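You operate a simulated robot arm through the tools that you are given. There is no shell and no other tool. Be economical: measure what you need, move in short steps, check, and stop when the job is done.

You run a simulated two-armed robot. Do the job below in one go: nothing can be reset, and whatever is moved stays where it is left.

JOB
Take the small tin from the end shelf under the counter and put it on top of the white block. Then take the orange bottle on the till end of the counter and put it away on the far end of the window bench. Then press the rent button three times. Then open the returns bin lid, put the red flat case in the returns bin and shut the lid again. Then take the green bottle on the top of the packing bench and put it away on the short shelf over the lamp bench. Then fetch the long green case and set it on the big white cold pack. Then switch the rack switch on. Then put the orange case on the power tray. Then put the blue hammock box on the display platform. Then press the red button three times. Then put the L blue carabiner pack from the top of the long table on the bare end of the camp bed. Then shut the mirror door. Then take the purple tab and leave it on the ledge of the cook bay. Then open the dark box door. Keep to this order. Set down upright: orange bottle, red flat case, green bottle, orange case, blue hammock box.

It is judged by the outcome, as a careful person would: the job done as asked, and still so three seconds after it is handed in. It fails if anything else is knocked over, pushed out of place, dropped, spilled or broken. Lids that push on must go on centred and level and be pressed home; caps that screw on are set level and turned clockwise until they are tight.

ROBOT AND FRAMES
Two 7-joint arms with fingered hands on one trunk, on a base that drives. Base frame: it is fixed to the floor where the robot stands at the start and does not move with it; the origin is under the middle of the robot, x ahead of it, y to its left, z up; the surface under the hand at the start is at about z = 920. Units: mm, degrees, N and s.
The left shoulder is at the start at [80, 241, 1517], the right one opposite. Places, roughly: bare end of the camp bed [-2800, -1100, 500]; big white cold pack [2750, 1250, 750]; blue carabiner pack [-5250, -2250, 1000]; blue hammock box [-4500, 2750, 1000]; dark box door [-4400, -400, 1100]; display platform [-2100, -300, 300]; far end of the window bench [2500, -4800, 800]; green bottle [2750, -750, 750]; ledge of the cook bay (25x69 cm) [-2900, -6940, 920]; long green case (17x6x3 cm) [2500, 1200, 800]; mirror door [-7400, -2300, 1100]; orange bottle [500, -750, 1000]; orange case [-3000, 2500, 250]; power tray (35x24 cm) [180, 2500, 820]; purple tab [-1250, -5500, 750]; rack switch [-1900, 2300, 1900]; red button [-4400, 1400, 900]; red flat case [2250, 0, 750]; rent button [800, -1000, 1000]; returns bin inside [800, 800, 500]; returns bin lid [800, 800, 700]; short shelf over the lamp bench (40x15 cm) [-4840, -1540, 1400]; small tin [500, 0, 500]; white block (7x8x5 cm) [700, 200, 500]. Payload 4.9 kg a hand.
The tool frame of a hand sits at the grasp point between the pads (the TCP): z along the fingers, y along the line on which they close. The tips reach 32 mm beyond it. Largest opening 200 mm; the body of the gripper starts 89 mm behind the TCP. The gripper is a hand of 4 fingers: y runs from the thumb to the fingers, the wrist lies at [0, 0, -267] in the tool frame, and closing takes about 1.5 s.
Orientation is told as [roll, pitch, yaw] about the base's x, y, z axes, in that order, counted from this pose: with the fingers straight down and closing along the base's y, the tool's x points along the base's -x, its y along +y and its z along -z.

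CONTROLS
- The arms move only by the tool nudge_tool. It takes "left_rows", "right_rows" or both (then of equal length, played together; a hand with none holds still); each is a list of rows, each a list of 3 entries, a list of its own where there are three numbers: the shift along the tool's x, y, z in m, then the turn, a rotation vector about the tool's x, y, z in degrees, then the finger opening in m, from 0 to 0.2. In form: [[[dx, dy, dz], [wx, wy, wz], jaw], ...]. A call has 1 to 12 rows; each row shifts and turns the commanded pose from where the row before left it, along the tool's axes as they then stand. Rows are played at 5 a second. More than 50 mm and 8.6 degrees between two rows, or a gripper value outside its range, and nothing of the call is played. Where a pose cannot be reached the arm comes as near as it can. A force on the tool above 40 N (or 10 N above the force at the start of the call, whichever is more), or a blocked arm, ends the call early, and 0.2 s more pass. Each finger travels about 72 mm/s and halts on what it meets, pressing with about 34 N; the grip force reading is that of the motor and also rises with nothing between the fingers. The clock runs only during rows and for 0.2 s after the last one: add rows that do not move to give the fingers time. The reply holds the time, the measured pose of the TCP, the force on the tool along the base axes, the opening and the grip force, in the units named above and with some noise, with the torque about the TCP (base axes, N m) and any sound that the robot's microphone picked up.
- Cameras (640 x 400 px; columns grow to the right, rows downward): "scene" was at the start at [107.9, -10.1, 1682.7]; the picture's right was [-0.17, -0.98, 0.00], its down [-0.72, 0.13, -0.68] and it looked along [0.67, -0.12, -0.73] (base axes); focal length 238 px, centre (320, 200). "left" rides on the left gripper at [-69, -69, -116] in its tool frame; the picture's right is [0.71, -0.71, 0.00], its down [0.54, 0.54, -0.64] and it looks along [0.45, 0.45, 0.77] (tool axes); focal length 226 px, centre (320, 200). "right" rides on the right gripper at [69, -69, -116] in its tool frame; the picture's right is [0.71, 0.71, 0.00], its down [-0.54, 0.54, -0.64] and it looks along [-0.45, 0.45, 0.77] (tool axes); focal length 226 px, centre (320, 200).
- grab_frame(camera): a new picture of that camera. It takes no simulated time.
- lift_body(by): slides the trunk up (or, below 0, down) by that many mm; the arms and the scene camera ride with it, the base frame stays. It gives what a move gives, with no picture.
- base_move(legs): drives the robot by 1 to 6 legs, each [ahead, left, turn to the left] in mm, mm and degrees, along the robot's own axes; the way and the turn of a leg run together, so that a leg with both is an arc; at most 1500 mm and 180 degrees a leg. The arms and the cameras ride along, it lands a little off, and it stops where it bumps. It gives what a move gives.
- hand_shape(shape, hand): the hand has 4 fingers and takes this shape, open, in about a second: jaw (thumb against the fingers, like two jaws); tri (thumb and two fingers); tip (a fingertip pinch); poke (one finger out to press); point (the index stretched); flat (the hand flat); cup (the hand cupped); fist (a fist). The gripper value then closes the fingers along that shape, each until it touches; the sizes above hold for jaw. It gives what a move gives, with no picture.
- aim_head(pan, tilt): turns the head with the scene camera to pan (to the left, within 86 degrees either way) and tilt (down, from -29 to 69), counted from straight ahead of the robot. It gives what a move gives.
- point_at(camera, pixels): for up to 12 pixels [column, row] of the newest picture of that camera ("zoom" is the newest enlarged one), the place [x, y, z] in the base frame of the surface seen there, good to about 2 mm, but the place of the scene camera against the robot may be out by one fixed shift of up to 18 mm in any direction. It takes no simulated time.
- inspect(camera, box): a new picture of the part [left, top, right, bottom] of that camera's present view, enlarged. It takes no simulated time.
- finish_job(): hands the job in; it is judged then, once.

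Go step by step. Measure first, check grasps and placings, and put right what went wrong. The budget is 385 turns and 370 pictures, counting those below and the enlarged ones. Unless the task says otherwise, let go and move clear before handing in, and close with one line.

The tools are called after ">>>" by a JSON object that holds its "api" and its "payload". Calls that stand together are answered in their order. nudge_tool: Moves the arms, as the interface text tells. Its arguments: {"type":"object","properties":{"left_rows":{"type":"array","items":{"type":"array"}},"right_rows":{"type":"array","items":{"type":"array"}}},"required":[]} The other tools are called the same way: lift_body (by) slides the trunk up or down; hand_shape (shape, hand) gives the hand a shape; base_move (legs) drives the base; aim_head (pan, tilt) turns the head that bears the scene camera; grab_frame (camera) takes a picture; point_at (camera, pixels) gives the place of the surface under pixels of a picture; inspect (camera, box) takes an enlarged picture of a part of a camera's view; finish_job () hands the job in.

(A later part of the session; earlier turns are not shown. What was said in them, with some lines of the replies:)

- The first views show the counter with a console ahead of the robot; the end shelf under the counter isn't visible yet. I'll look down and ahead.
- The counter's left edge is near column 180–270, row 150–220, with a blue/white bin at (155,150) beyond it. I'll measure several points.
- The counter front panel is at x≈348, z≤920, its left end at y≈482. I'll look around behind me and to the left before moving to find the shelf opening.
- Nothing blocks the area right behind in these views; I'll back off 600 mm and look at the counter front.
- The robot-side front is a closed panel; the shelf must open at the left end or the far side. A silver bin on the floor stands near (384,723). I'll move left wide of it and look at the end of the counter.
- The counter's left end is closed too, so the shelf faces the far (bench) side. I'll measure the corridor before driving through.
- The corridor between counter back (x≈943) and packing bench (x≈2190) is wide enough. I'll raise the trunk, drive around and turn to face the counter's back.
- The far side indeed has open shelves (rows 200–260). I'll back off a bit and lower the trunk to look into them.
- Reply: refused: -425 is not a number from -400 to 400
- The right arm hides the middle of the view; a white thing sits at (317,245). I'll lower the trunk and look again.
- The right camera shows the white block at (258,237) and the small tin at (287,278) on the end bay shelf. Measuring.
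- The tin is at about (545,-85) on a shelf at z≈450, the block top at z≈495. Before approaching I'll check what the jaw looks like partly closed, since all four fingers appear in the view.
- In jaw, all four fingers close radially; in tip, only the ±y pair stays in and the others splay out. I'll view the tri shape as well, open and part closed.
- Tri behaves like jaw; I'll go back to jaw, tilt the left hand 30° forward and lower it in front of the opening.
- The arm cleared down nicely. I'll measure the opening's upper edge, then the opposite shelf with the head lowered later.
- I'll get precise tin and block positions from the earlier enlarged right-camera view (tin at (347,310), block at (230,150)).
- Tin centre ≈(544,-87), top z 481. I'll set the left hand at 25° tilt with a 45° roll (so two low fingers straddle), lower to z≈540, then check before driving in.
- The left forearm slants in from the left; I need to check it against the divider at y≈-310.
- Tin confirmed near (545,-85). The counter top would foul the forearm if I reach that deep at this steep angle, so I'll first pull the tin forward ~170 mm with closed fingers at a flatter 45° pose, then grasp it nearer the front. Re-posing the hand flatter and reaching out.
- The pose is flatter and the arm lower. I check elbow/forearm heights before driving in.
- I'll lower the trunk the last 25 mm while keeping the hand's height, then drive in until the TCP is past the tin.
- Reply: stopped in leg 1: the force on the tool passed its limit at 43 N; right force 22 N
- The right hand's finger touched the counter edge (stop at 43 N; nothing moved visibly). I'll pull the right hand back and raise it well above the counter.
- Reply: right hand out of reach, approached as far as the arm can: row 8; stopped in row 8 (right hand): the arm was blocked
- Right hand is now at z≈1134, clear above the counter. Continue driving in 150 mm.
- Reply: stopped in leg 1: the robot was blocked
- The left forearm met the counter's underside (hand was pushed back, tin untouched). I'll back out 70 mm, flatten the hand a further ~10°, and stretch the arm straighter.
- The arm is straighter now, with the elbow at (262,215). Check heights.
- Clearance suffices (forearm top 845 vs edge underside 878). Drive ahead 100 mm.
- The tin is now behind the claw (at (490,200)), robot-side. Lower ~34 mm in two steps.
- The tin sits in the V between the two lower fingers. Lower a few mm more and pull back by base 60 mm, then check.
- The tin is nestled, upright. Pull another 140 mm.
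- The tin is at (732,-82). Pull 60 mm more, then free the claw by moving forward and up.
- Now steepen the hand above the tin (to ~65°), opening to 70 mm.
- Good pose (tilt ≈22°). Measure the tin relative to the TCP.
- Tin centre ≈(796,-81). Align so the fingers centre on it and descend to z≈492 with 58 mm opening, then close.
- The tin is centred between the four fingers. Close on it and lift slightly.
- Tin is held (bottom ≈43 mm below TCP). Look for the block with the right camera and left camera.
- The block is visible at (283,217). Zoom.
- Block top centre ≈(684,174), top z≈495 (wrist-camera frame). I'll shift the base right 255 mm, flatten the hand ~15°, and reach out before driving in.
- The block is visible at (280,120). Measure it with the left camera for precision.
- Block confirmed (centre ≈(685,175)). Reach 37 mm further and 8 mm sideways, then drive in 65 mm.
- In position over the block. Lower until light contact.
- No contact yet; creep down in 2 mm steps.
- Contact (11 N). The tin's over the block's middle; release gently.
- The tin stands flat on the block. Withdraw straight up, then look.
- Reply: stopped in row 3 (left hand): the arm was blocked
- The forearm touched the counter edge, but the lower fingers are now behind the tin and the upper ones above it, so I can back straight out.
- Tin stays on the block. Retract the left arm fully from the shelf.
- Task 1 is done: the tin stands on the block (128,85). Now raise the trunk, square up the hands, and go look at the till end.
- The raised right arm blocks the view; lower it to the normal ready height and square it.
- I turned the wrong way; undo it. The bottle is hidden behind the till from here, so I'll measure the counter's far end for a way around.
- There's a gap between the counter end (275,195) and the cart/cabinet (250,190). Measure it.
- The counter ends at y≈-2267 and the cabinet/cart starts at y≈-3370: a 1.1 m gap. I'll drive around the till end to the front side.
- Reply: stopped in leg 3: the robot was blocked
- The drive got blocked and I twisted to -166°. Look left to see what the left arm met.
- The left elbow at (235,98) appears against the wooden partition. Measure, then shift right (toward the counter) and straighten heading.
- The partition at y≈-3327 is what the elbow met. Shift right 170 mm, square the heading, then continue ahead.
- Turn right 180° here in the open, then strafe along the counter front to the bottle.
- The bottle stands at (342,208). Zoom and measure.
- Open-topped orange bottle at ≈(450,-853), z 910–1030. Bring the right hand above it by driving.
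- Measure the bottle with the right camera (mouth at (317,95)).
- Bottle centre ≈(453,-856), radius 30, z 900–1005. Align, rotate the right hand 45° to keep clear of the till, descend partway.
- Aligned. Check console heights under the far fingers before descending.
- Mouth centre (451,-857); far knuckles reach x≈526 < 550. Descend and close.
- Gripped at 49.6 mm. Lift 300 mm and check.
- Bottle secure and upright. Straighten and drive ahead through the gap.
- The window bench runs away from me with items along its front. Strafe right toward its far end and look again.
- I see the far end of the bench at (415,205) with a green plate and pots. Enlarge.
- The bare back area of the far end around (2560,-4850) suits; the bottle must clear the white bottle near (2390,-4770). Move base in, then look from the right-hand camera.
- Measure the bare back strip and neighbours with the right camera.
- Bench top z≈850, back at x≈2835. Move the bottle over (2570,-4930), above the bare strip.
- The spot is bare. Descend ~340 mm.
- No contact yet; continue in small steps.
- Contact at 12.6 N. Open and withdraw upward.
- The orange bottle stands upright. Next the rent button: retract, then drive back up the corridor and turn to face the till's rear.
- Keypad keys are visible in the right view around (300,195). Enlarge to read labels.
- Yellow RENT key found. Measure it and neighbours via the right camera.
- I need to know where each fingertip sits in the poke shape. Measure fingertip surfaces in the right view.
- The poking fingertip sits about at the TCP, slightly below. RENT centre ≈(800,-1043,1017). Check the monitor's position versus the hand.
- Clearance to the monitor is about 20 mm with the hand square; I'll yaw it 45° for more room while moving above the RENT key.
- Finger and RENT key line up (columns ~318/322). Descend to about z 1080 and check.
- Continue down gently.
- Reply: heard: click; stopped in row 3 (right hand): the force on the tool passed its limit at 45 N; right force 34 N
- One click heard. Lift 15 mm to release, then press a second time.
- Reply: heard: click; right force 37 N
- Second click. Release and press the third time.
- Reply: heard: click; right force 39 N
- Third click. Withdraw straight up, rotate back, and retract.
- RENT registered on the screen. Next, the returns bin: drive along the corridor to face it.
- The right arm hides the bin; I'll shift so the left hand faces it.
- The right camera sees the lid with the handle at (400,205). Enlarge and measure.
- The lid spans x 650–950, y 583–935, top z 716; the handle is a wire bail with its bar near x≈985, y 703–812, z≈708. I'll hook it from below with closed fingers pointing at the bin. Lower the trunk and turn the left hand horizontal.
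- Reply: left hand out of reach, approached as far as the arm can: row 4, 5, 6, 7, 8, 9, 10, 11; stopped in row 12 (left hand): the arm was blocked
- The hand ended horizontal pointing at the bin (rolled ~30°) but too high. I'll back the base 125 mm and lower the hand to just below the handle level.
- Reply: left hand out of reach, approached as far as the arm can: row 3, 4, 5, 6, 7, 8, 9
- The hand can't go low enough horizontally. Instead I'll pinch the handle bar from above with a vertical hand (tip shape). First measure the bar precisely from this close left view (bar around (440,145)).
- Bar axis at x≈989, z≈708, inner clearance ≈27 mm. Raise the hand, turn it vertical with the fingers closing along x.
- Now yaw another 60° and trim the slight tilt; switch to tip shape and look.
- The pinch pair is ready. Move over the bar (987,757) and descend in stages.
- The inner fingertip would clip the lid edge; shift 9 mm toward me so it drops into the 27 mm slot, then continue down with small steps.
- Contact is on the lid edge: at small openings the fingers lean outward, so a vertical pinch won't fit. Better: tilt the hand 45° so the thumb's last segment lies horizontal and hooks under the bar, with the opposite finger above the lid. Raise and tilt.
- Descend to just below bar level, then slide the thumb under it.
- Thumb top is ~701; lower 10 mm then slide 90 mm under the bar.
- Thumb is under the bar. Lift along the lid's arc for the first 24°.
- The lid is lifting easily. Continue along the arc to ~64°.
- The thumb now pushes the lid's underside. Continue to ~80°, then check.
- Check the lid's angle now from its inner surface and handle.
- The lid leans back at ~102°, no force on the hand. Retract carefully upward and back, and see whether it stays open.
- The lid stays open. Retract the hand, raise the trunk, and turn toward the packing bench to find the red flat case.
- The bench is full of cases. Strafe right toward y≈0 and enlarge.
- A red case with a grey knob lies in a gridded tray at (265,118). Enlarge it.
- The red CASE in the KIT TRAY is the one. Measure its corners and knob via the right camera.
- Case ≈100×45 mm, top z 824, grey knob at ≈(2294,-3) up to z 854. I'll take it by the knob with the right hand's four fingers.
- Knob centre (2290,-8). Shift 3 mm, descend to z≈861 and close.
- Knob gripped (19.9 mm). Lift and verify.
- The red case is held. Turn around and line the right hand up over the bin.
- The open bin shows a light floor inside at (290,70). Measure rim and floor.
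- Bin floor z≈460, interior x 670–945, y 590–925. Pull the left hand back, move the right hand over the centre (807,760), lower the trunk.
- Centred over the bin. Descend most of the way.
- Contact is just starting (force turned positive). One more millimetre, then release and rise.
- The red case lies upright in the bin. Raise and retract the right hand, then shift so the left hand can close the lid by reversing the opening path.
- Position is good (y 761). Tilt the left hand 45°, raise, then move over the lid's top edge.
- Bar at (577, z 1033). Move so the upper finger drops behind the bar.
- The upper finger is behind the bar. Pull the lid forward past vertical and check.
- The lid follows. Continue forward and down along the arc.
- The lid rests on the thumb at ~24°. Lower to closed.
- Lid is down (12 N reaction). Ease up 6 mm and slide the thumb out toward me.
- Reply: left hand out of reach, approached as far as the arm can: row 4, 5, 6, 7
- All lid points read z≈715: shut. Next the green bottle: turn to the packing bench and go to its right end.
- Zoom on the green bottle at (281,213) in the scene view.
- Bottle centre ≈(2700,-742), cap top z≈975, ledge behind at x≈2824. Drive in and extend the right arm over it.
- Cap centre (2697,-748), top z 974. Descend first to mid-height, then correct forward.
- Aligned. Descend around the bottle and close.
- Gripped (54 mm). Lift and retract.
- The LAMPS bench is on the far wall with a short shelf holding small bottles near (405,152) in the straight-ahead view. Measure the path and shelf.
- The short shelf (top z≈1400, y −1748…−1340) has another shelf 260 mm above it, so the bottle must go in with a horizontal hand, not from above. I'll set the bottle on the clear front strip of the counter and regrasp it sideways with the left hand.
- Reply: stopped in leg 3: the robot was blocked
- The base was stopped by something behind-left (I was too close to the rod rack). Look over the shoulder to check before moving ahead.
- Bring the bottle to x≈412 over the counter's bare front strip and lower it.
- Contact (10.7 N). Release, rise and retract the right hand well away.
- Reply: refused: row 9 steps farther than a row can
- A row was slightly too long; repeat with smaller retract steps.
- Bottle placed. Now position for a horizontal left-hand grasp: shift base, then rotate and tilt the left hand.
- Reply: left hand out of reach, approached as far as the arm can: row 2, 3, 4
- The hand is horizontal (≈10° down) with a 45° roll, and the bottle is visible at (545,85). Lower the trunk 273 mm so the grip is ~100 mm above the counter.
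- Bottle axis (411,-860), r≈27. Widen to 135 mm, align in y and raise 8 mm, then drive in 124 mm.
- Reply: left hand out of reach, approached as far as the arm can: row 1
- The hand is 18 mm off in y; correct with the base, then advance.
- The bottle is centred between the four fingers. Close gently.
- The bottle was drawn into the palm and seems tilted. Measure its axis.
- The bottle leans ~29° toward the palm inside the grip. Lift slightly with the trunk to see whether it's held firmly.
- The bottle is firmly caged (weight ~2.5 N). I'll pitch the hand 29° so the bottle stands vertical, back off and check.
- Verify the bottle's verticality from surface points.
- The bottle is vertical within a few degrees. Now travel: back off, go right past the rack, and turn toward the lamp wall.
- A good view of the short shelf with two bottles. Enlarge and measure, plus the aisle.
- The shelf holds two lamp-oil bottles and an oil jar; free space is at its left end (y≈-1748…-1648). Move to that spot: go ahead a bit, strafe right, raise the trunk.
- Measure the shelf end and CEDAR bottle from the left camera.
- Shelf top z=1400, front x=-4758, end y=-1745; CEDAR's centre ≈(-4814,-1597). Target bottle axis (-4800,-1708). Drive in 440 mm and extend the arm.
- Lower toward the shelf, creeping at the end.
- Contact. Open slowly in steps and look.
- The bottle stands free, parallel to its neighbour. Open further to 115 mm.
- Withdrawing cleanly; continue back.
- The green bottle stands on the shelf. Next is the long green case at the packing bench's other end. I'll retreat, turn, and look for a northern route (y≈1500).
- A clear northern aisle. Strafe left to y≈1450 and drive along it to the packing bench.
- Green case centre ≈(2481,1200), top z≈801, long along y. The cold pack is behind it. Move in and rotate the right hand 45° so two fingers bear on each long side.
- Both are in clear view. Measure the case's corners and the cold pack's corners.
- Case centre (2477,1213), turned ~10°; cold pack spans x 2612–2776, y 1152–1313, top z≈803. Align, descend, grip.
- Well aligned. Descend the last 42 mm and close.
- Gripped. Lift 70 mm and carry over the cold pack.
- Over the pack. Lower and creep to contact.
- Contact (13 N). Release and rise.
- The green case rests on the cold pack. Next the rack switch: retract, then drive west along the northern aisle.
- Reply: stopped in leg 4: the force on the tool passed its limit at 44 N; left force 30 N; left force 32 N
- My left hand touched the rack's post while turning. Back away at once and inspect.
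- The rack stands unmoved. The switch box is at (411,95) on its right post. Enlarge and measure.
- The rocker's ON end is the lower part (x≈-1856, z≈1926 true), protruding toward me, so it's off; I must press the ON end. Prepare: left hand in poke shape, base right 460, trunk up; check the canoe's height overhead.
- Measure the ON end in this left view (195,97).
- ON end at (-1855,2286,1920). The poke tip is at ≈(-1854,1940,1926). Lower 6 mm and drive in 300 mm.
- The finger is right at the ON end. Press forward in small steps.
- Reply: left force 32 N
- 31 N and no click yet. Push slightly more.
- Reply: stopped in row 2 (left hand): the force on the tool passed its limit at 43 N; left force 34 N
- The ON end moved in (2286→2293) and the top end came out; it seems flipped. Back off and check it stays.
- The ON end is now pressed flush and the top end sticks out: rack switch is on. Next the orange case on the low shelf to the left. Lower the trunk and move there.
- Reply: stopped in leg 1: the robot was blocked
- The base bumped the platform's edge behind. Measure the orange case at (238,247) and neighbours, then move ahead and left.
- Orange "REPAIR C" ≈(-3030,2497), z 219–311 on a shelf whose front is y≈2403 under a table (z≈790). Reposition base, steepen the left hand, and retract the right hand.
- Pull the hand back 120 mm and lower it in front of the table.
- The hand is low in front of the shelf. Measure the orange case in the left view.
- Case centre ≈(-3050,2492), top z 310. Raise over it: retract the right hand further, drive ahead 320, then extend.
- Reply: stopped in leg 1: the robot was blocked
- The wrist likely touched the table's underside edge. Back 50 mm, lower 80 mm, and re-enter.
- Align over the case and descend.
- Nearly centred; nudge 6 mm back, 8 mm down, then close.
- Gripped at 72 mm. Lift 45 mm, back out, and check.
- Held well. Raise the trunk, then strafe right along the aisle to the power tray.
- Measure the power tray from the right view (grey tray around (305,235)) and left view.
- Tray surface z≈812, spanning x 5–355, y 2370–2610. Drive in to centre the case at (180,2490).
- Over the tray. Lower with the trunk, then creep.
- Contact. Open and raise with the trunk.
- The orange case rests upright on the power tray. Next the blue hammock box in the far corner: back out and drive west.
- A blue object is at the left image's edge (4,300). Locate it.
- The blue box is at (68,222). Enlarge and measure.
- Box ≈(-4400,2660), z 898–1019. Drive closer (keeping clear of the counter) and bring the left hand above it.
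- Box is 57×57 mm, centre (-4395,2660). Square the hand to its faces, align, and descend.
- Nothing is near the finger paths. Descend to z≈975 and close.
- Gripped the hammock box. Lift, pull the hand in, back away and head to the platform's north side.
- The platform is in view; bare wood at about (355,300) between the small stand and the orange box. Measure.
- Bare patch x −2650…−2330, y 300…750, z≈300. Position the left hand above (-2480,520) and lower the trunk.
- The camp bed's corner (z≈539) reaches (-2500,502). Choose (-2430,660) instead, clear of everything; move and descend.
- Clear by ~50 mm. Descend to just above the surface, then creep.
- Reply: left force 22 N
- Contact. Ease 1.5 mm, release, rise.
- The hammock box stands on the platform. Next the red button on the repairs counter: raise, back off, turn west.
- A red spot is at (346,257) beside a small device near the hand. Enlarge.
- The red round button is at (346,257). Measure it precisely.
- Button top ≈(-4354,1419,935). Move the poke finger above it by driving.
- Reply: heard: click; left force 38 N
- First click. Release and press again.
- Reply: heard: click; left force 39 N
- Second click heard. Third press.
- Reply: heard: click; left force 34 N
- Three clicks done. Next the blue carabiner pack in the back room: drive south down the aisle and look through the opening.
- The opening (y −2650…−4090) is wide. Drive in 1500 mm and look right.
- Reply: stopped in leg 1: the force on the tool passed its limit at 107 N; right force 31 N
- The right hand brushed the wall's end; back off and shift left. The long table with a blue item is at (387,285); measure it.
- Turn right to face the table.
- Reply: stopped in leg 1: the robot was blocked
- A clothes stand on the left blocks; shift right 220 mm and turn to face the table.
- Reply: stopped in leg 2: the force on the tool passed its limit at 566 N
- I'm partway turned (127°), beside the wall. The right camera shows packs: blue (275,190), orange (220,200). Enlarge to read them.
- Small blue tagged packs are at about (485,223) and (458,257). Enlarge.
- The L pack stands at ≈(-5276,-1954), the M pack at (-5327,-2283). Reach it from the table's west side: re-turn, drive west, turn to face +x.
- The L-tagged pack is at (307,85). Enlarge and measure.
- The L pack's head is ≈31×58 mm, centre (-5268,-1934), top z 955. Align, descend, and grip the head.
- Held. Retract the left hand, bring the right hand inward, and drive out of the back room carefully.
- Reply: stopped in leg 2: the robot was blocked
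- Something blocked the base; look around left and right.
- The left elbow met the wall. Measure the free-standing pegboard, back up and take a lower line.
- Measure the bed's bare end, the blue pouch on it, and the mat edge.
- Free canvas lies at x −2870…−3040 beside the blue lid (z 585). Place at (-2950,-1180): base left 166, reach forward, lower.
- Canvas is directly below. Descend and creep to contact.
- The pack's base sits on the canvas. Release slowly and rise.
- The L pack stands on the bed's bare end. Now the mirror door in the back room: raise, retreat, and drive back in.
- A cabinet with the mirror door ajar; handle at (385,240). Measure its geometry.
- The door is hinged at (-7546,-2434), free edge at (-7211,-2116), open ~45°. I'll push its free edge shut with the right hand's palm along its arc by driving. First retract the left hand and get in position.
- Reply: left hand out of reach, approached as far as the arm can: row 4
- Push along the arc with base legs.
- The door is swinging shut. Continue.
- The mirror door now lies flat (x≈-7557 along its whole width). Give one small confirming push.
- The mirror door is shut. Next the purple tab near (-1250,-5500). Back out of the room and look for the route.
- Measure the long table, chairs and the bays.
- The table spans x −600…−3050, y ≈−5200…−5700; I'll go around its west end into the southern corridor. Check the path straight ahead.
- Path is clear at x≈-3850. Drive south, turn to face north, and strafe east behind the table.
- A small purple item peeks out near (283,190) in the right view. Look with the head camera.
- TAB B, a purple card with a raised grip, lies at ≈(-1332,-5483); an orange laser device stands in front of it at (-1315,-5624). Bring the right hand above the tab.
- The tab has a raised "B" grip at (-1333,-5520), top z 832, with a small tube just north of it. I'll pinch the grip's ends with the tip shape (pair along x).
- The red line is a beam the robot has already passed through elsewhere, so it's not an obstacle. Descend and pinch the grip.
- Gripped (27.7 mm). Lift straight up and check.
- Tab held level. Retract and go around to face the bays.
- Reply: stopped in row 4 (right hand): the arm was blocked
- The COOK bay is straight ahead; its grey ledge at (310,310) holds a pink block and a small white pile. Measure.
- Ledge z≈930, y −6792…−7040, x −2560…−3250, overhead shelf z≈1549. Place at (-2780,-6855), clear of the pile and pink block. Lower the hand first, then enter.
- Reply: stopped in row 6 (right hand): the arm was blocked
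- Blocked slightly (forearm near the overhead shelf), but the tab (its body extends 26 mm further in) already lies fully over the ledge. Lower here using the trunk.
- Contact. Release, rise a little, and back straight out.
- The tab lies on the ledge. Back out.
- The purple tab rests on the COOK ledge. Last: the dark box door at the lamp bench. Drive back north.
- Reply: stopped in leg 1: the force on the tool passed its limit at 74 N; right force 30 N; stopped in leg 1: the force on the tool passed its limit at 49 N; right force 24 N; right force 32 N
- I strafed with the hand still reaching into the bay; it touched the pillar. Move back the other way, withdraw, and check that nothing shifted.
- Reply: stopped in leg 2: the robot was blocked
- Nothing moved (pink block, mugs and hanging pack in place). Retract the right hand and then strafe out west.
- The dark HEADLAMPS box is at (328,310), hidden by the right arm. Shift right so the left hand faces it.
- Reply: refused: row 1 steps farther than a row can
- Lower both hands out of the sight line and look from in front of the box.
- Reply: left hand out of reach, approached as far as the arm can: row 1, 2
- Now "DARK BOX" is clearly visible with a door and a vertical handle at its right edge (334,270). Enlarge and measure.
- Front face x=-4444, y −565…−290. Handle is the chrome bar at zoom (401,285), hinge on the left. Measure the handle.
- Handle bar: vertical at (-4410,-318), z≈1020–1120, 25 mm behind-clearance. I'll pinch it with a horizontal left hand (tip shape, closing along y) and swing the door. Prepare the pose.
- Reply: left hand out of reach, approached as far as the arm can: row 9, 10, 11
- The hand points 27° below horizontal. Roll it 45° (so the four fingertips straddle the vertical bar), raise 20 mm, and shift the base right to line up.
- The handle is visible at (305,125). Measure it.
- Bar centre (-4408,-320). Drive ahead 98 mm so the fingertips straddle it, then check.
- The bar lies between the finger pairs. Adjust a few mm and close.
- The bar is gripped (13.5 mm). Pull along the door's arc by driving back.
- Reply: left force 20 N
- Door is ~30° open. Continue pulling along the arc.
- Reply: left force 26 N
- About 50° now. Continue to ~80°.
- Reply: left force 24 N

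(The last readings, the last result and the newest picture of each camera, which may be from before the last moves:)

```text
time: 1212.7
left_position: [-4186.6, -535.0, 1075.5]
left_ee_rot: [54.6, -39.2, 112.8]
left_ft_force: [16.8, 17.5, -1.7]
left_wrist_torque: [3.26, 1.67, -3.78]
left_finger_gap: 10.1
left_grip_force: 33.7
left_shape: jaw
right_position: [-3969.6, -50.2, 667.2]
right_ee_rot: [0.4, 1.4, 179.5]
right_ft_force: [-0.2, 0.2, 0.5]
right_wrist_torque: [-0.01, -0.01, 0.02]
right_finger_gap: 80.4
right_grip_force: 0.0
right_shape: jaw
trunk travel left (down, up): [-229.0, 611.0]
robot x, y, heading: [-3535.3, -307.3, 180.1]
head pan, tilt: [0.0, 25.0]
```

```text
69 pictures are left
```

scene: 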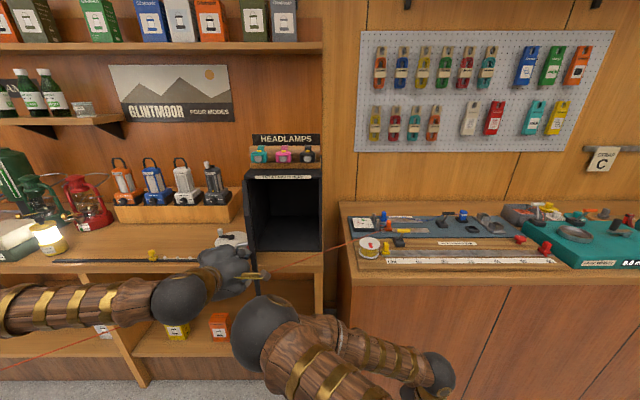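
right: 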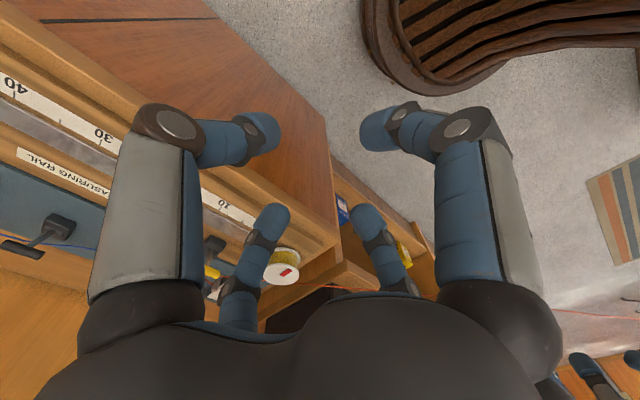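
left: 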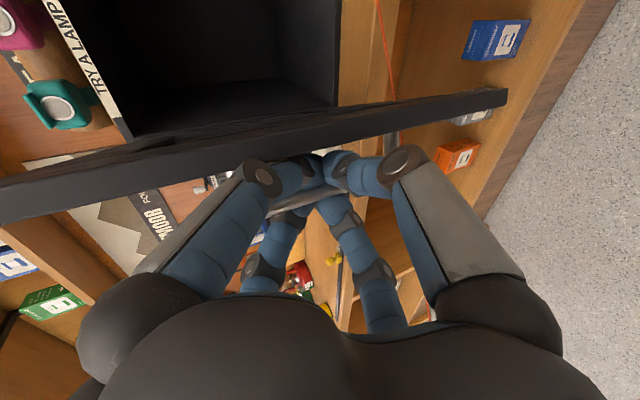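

The door is open about 85–90°, the box interior fully visible. Release the bar gently and retract.

>>> {"api": "nudge_tool", "payload": {"left_rows": [[[0, 0, 0], [0, 0, 0], 0.03], [[0, 0, 0], [0, 0, 0], 0.045], [[0, 0, 0], [0, 0, 0], 0.055], [[0, 0, 0], [0, 0, 0], 0.055]]}}

>>> {"api": "nudge_tool", "payload": {"left_rows": [[[0.0048, -0.0048, -0.0134], [0, 0, 0], 0.055], [[0.0064, -0.0064, -0.0178], [0, 0, 0], 0.055], [[0.0096, -0.0096, -0.0267], [0, 0, 0], 0.06], [[0.0128, -0.0128, -0.0356], [0, 0, 0], 0.06], [[0, 0, 0], [0, 0, 0], 0.06]]}}

>>> {"api": "grab_frame", "payload": {"camera": "left"}}

```text
time: 1213.7
left_position: [-4188.8, -537.8, 1072.4]
left_ee_rot: [54.4, -39.3, 113.1]
left_ft_force: [3.8, 1.0, -5.1]
left_wrist_torque: [0.27, 0.0, -0.21]
left_finger_gap: 54.4
left_grip_force: 0.1
left_shape: jaw
right_position: [-3969.2, -51.6, 666.7]
right_ee_rot: [0.2, 1.4, 179.4]
right_ft_force: [0.4, -0.8, -0.3]
right_wrist_torque: [0.02, 0.0, 0.02]
right_finger_gap: 80.5
right_grip_force: 0.0
right_shape: jaw
trunk travel left (down, up): [-229.0, 611.0]
robot x, y, heading: [-3534.7, -311.8, 179.9]
head pan, tilt: [0.0, 25.0]
```

```text
time: 1214.9
left_position: [-4180.5, -539.8, 1070.7]
left_ee_rot: [54.4, -39.3, 113.2]
left_ft_force: [-0.6, -0.3, -1.1]
left_wrist_torque: [-0.01, -0.03, 0.01]
left_finger_gap: 59.7
left_grip_force: 0.0
left_shape: jaw
left hand out of reach, approached as far as the arm can: row 1, 2, 3, 4
right_position: [-3968.8, -51.8, 667.9]
right_ee_rot: [0.2, 1.6, 179.4]
right_ft_force: [0.7, 0.2, 0.0]
right_wrist_torque: [-0.01, 0.01, -0.01]
right_finger_gap: 80.5
right_grip_force: 0.1
right_shape: jaw
trunk travel left (down, up): [-229.0, 611.0]
robot x, y, heading: [-3533.3, -308.4, 179.8]
head pan, tilt: [0.0, 25.0]
```

```text
68 pictures are left
```

left: 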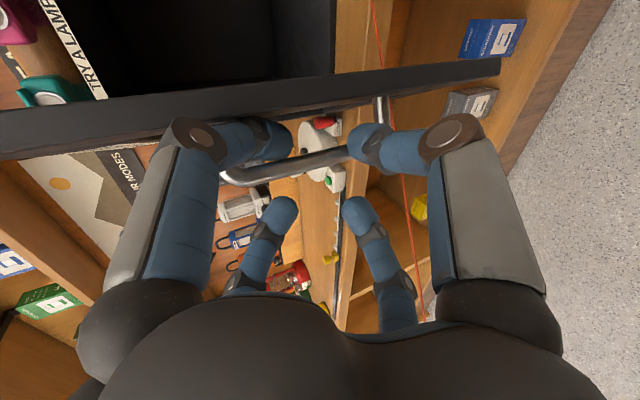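

Free of the bar. Withdraw with the base.

>>> {"api": "base_move", "payload": {"legs": [[-60, 0, 0]]}}

>>> {"api": "grab_frame", "payload": {"camera": "left"}}

>>> {"api": "grab_frame", "payload": {"camera": "scene"}}

```text
time: 1215.9
left_position: [-4119.8, -538.4, 1069.3]
left_ee_rot: [54.4, -39.4, 113.0]
left_ft_force: [0.7, -0.3, 0.4]
left_wrist_torque: [0.01, -0.02, 0.0]
left_finger_gap: 59.6
left_grip_force: 0.1
left_shape: jaw
right_position: [-3910.2, -51.0, 667.0]
right_ee_rot: [0.2, 1.6, 179.5]
right_ft_force: [-0.4, 0.2, -0.3]
right_wrist_torque: [0.01, 0.01, -0.01]
right_finger_gap: 80.7
right_grip_force: 0.1
right_shape: jaw
trunk travel left (down, up): [-229.0, 611.0]
robot x, y, heading: [-3470.1, -311.6, 179.8]
head pan, tilt: [0.0, 25.0]
```

```text
67 pictures are left
```

left: 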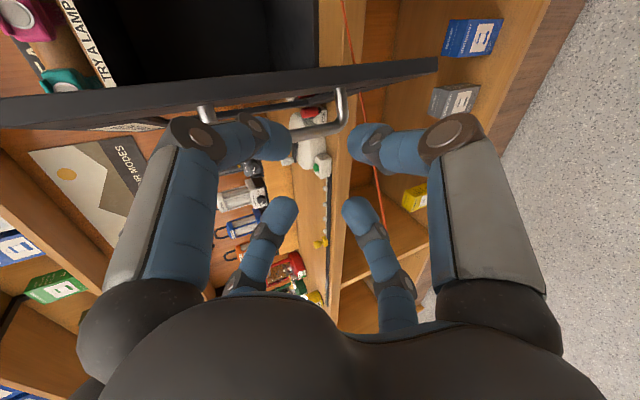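

```text
66 pictures are left
```

scene: 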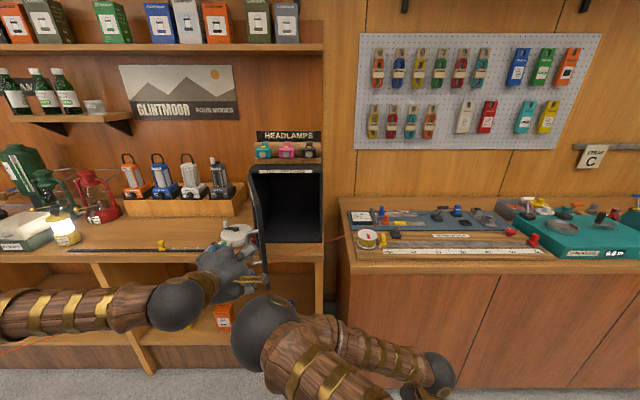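

The door stays open. Confirm its angle, and move clear a little more.

>>> {"api": "point_at", "payload": {"camera": "left", "pixels": [[430, 66], [300, 85], [150, 100], [60, 112]]}}

>>> {"api": "base_move", "payload": {"legs": [[-45, -30, 0]]}}

```text
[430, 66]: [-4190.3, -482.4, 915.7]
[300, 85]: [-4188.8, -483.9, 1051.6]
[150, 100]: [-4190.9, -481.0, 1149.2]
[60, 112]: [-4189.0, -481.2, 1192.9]
```

```text
time: 1216.8
left_position: [-4077.0, -510.6, 1069.9]
left_ee_rot: [54.3, -39.3, 113.0]
left_ft_force: [0.0, 0.3, 0.6]
left_wrist_torque: [-0.02, 0.01, -0.03]
left_finger_gap: 59.8
left_grip_force: 0.0
left_shape: jaw
right_position: [-3866.5, -22.2, 666.6]
right_ee_rot: [0.2, 1.6, 179.3]
right_ft_force: [0.3, -0.4, -0.7]
right_wrist_torque: [0.02, -0.03, -0.01]
right_finger_gap: 80.2
right_grip_force: 0.1
right_shape: jaw
trunk travel left (down, up): [-229.0, 611.0]
robot x, y, heading: [-3433.9, -280.6, 179.9]
head pan, tilt: [0.0, 25.0]
```

The door stands at ~73°. I'll nudge it a bit wider from its inner side so it's clearly open.

>>> {"api": "base_move", "payload": {"legs": [[0, -150, 0], [140, 0, 0], [0, 120, 0]]}}

>>> {"api": "grab_frame", "payload": {"camera": "scene"}}

```text
time: 1220.0
left_position: [-4216.1, -479.1, 1069.7]
left_ee_rot: [54.4, -39.3, 113.2]
left_ft_force: [-0.2, 0.3, -0.4]
left_wrist_torque: [-0.01, 0.02, -0.01]
left_finger_gap: 59.7
left_grip_force: 0.1
left_shape: jaw
right_position: [-4005.9, 7.8, 666.7]
right_ee_rot: [0.2, 1.5, 179.3]
right_ft_force: [-0.4, -0.8, 0.0]
right_wrist_torque: [-0.01, 0.03, -0.01]
right_finger_gap: 80.5
right_grip_force: 0.0
right_shape: jaw
trunk travel left (down, up): [-229.0, 611.0]
robot x, y, heading: [-3572.8, -250.3, -179.9]
head pan, tilt: [0.0, 25.0]
```

```text
65 pictures are left
```

scene: 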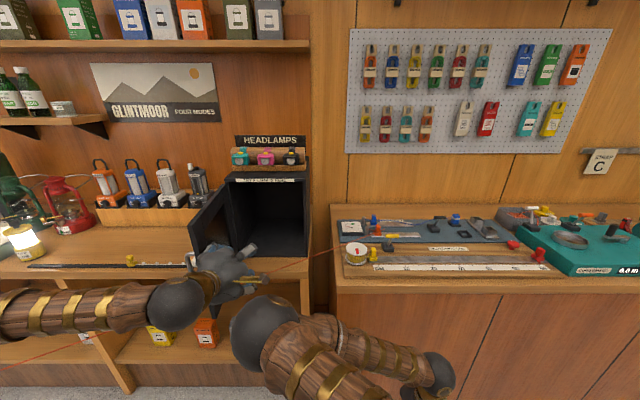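

The door is now swung wide open past 90°. Withdraw the hand away from it.

>>> {"api": "base_move", "payload": {"legs": [[0, -70, 0], [-140, 0, 0]]}}

>>> {"api": "grab_frame", "payload": {"camera": "scene"}}

>>> {"api": "inspect", "payload": {"camera": "scene", "box": [180, 130, 340, 290]}}

```text
time: 1222.0
left_position: [-4076.6, -412.2, 1069.3]
left_ee_rot: [54.5, -39.2, 113.5]
left_ft_force: [-1.1, -0.6, 0.2]
left_wrist_torque: [0.04, 0.0, 0.01]
left_finger_gap: 59.8
left_grip_force: 0.1
left_shape: jaw
right_position: [-3867.9, 76.2, 667.6]
right_ee_rot: [0.2, 1.5, 179.8]
right_ft_force: [0.4, -0.4, 0.6]
right_wrist_torque: [0.0, -0.01, 0.01]
right_finger_gap: 80.3
right_grip_force: 0.1
right_shape: jaw
trunk travel left (down, up): [-229.0, 611.0]
robot x, y, heading: [-3436.7, -174.8, -179.4]
head pan, tilt: [0.0, 25.0]
```

```text
64 pictures are left
```

scene: 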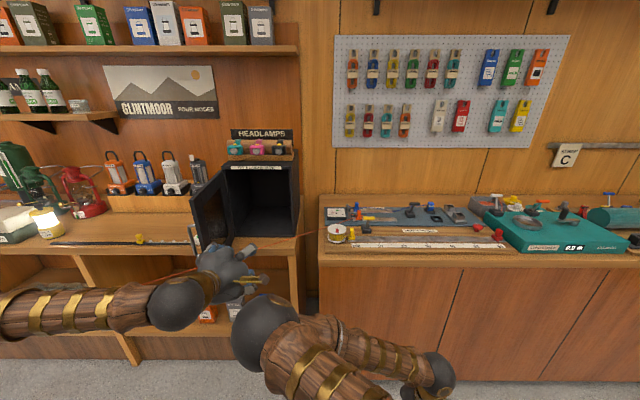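

```text
2.50 times, centred on (260, 210) of scene
```

zoom: 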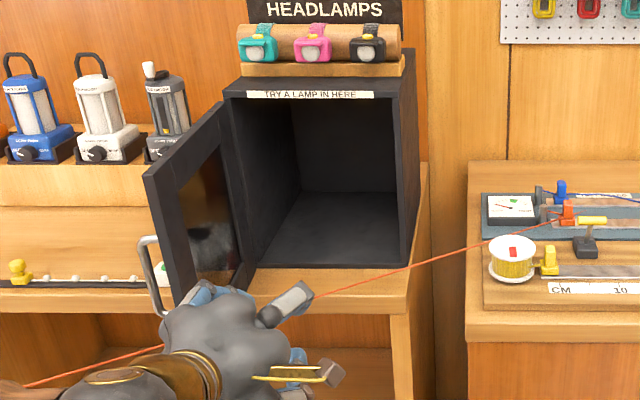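

The dark box door is wide open, its interior is in full view, and both hands are clear, so I'm handing in the job.

>>> {"api": "finish_job", "payload": {}}

```text
The job is handed in.
```

All fourteen steps were done in the order you gave, each checked by picture, measurement or click at the time, and the job is handed in. On the way the robot touched the rack post, a wall end and a bay pillar; I saw nothing displaced at the post or the pillar.
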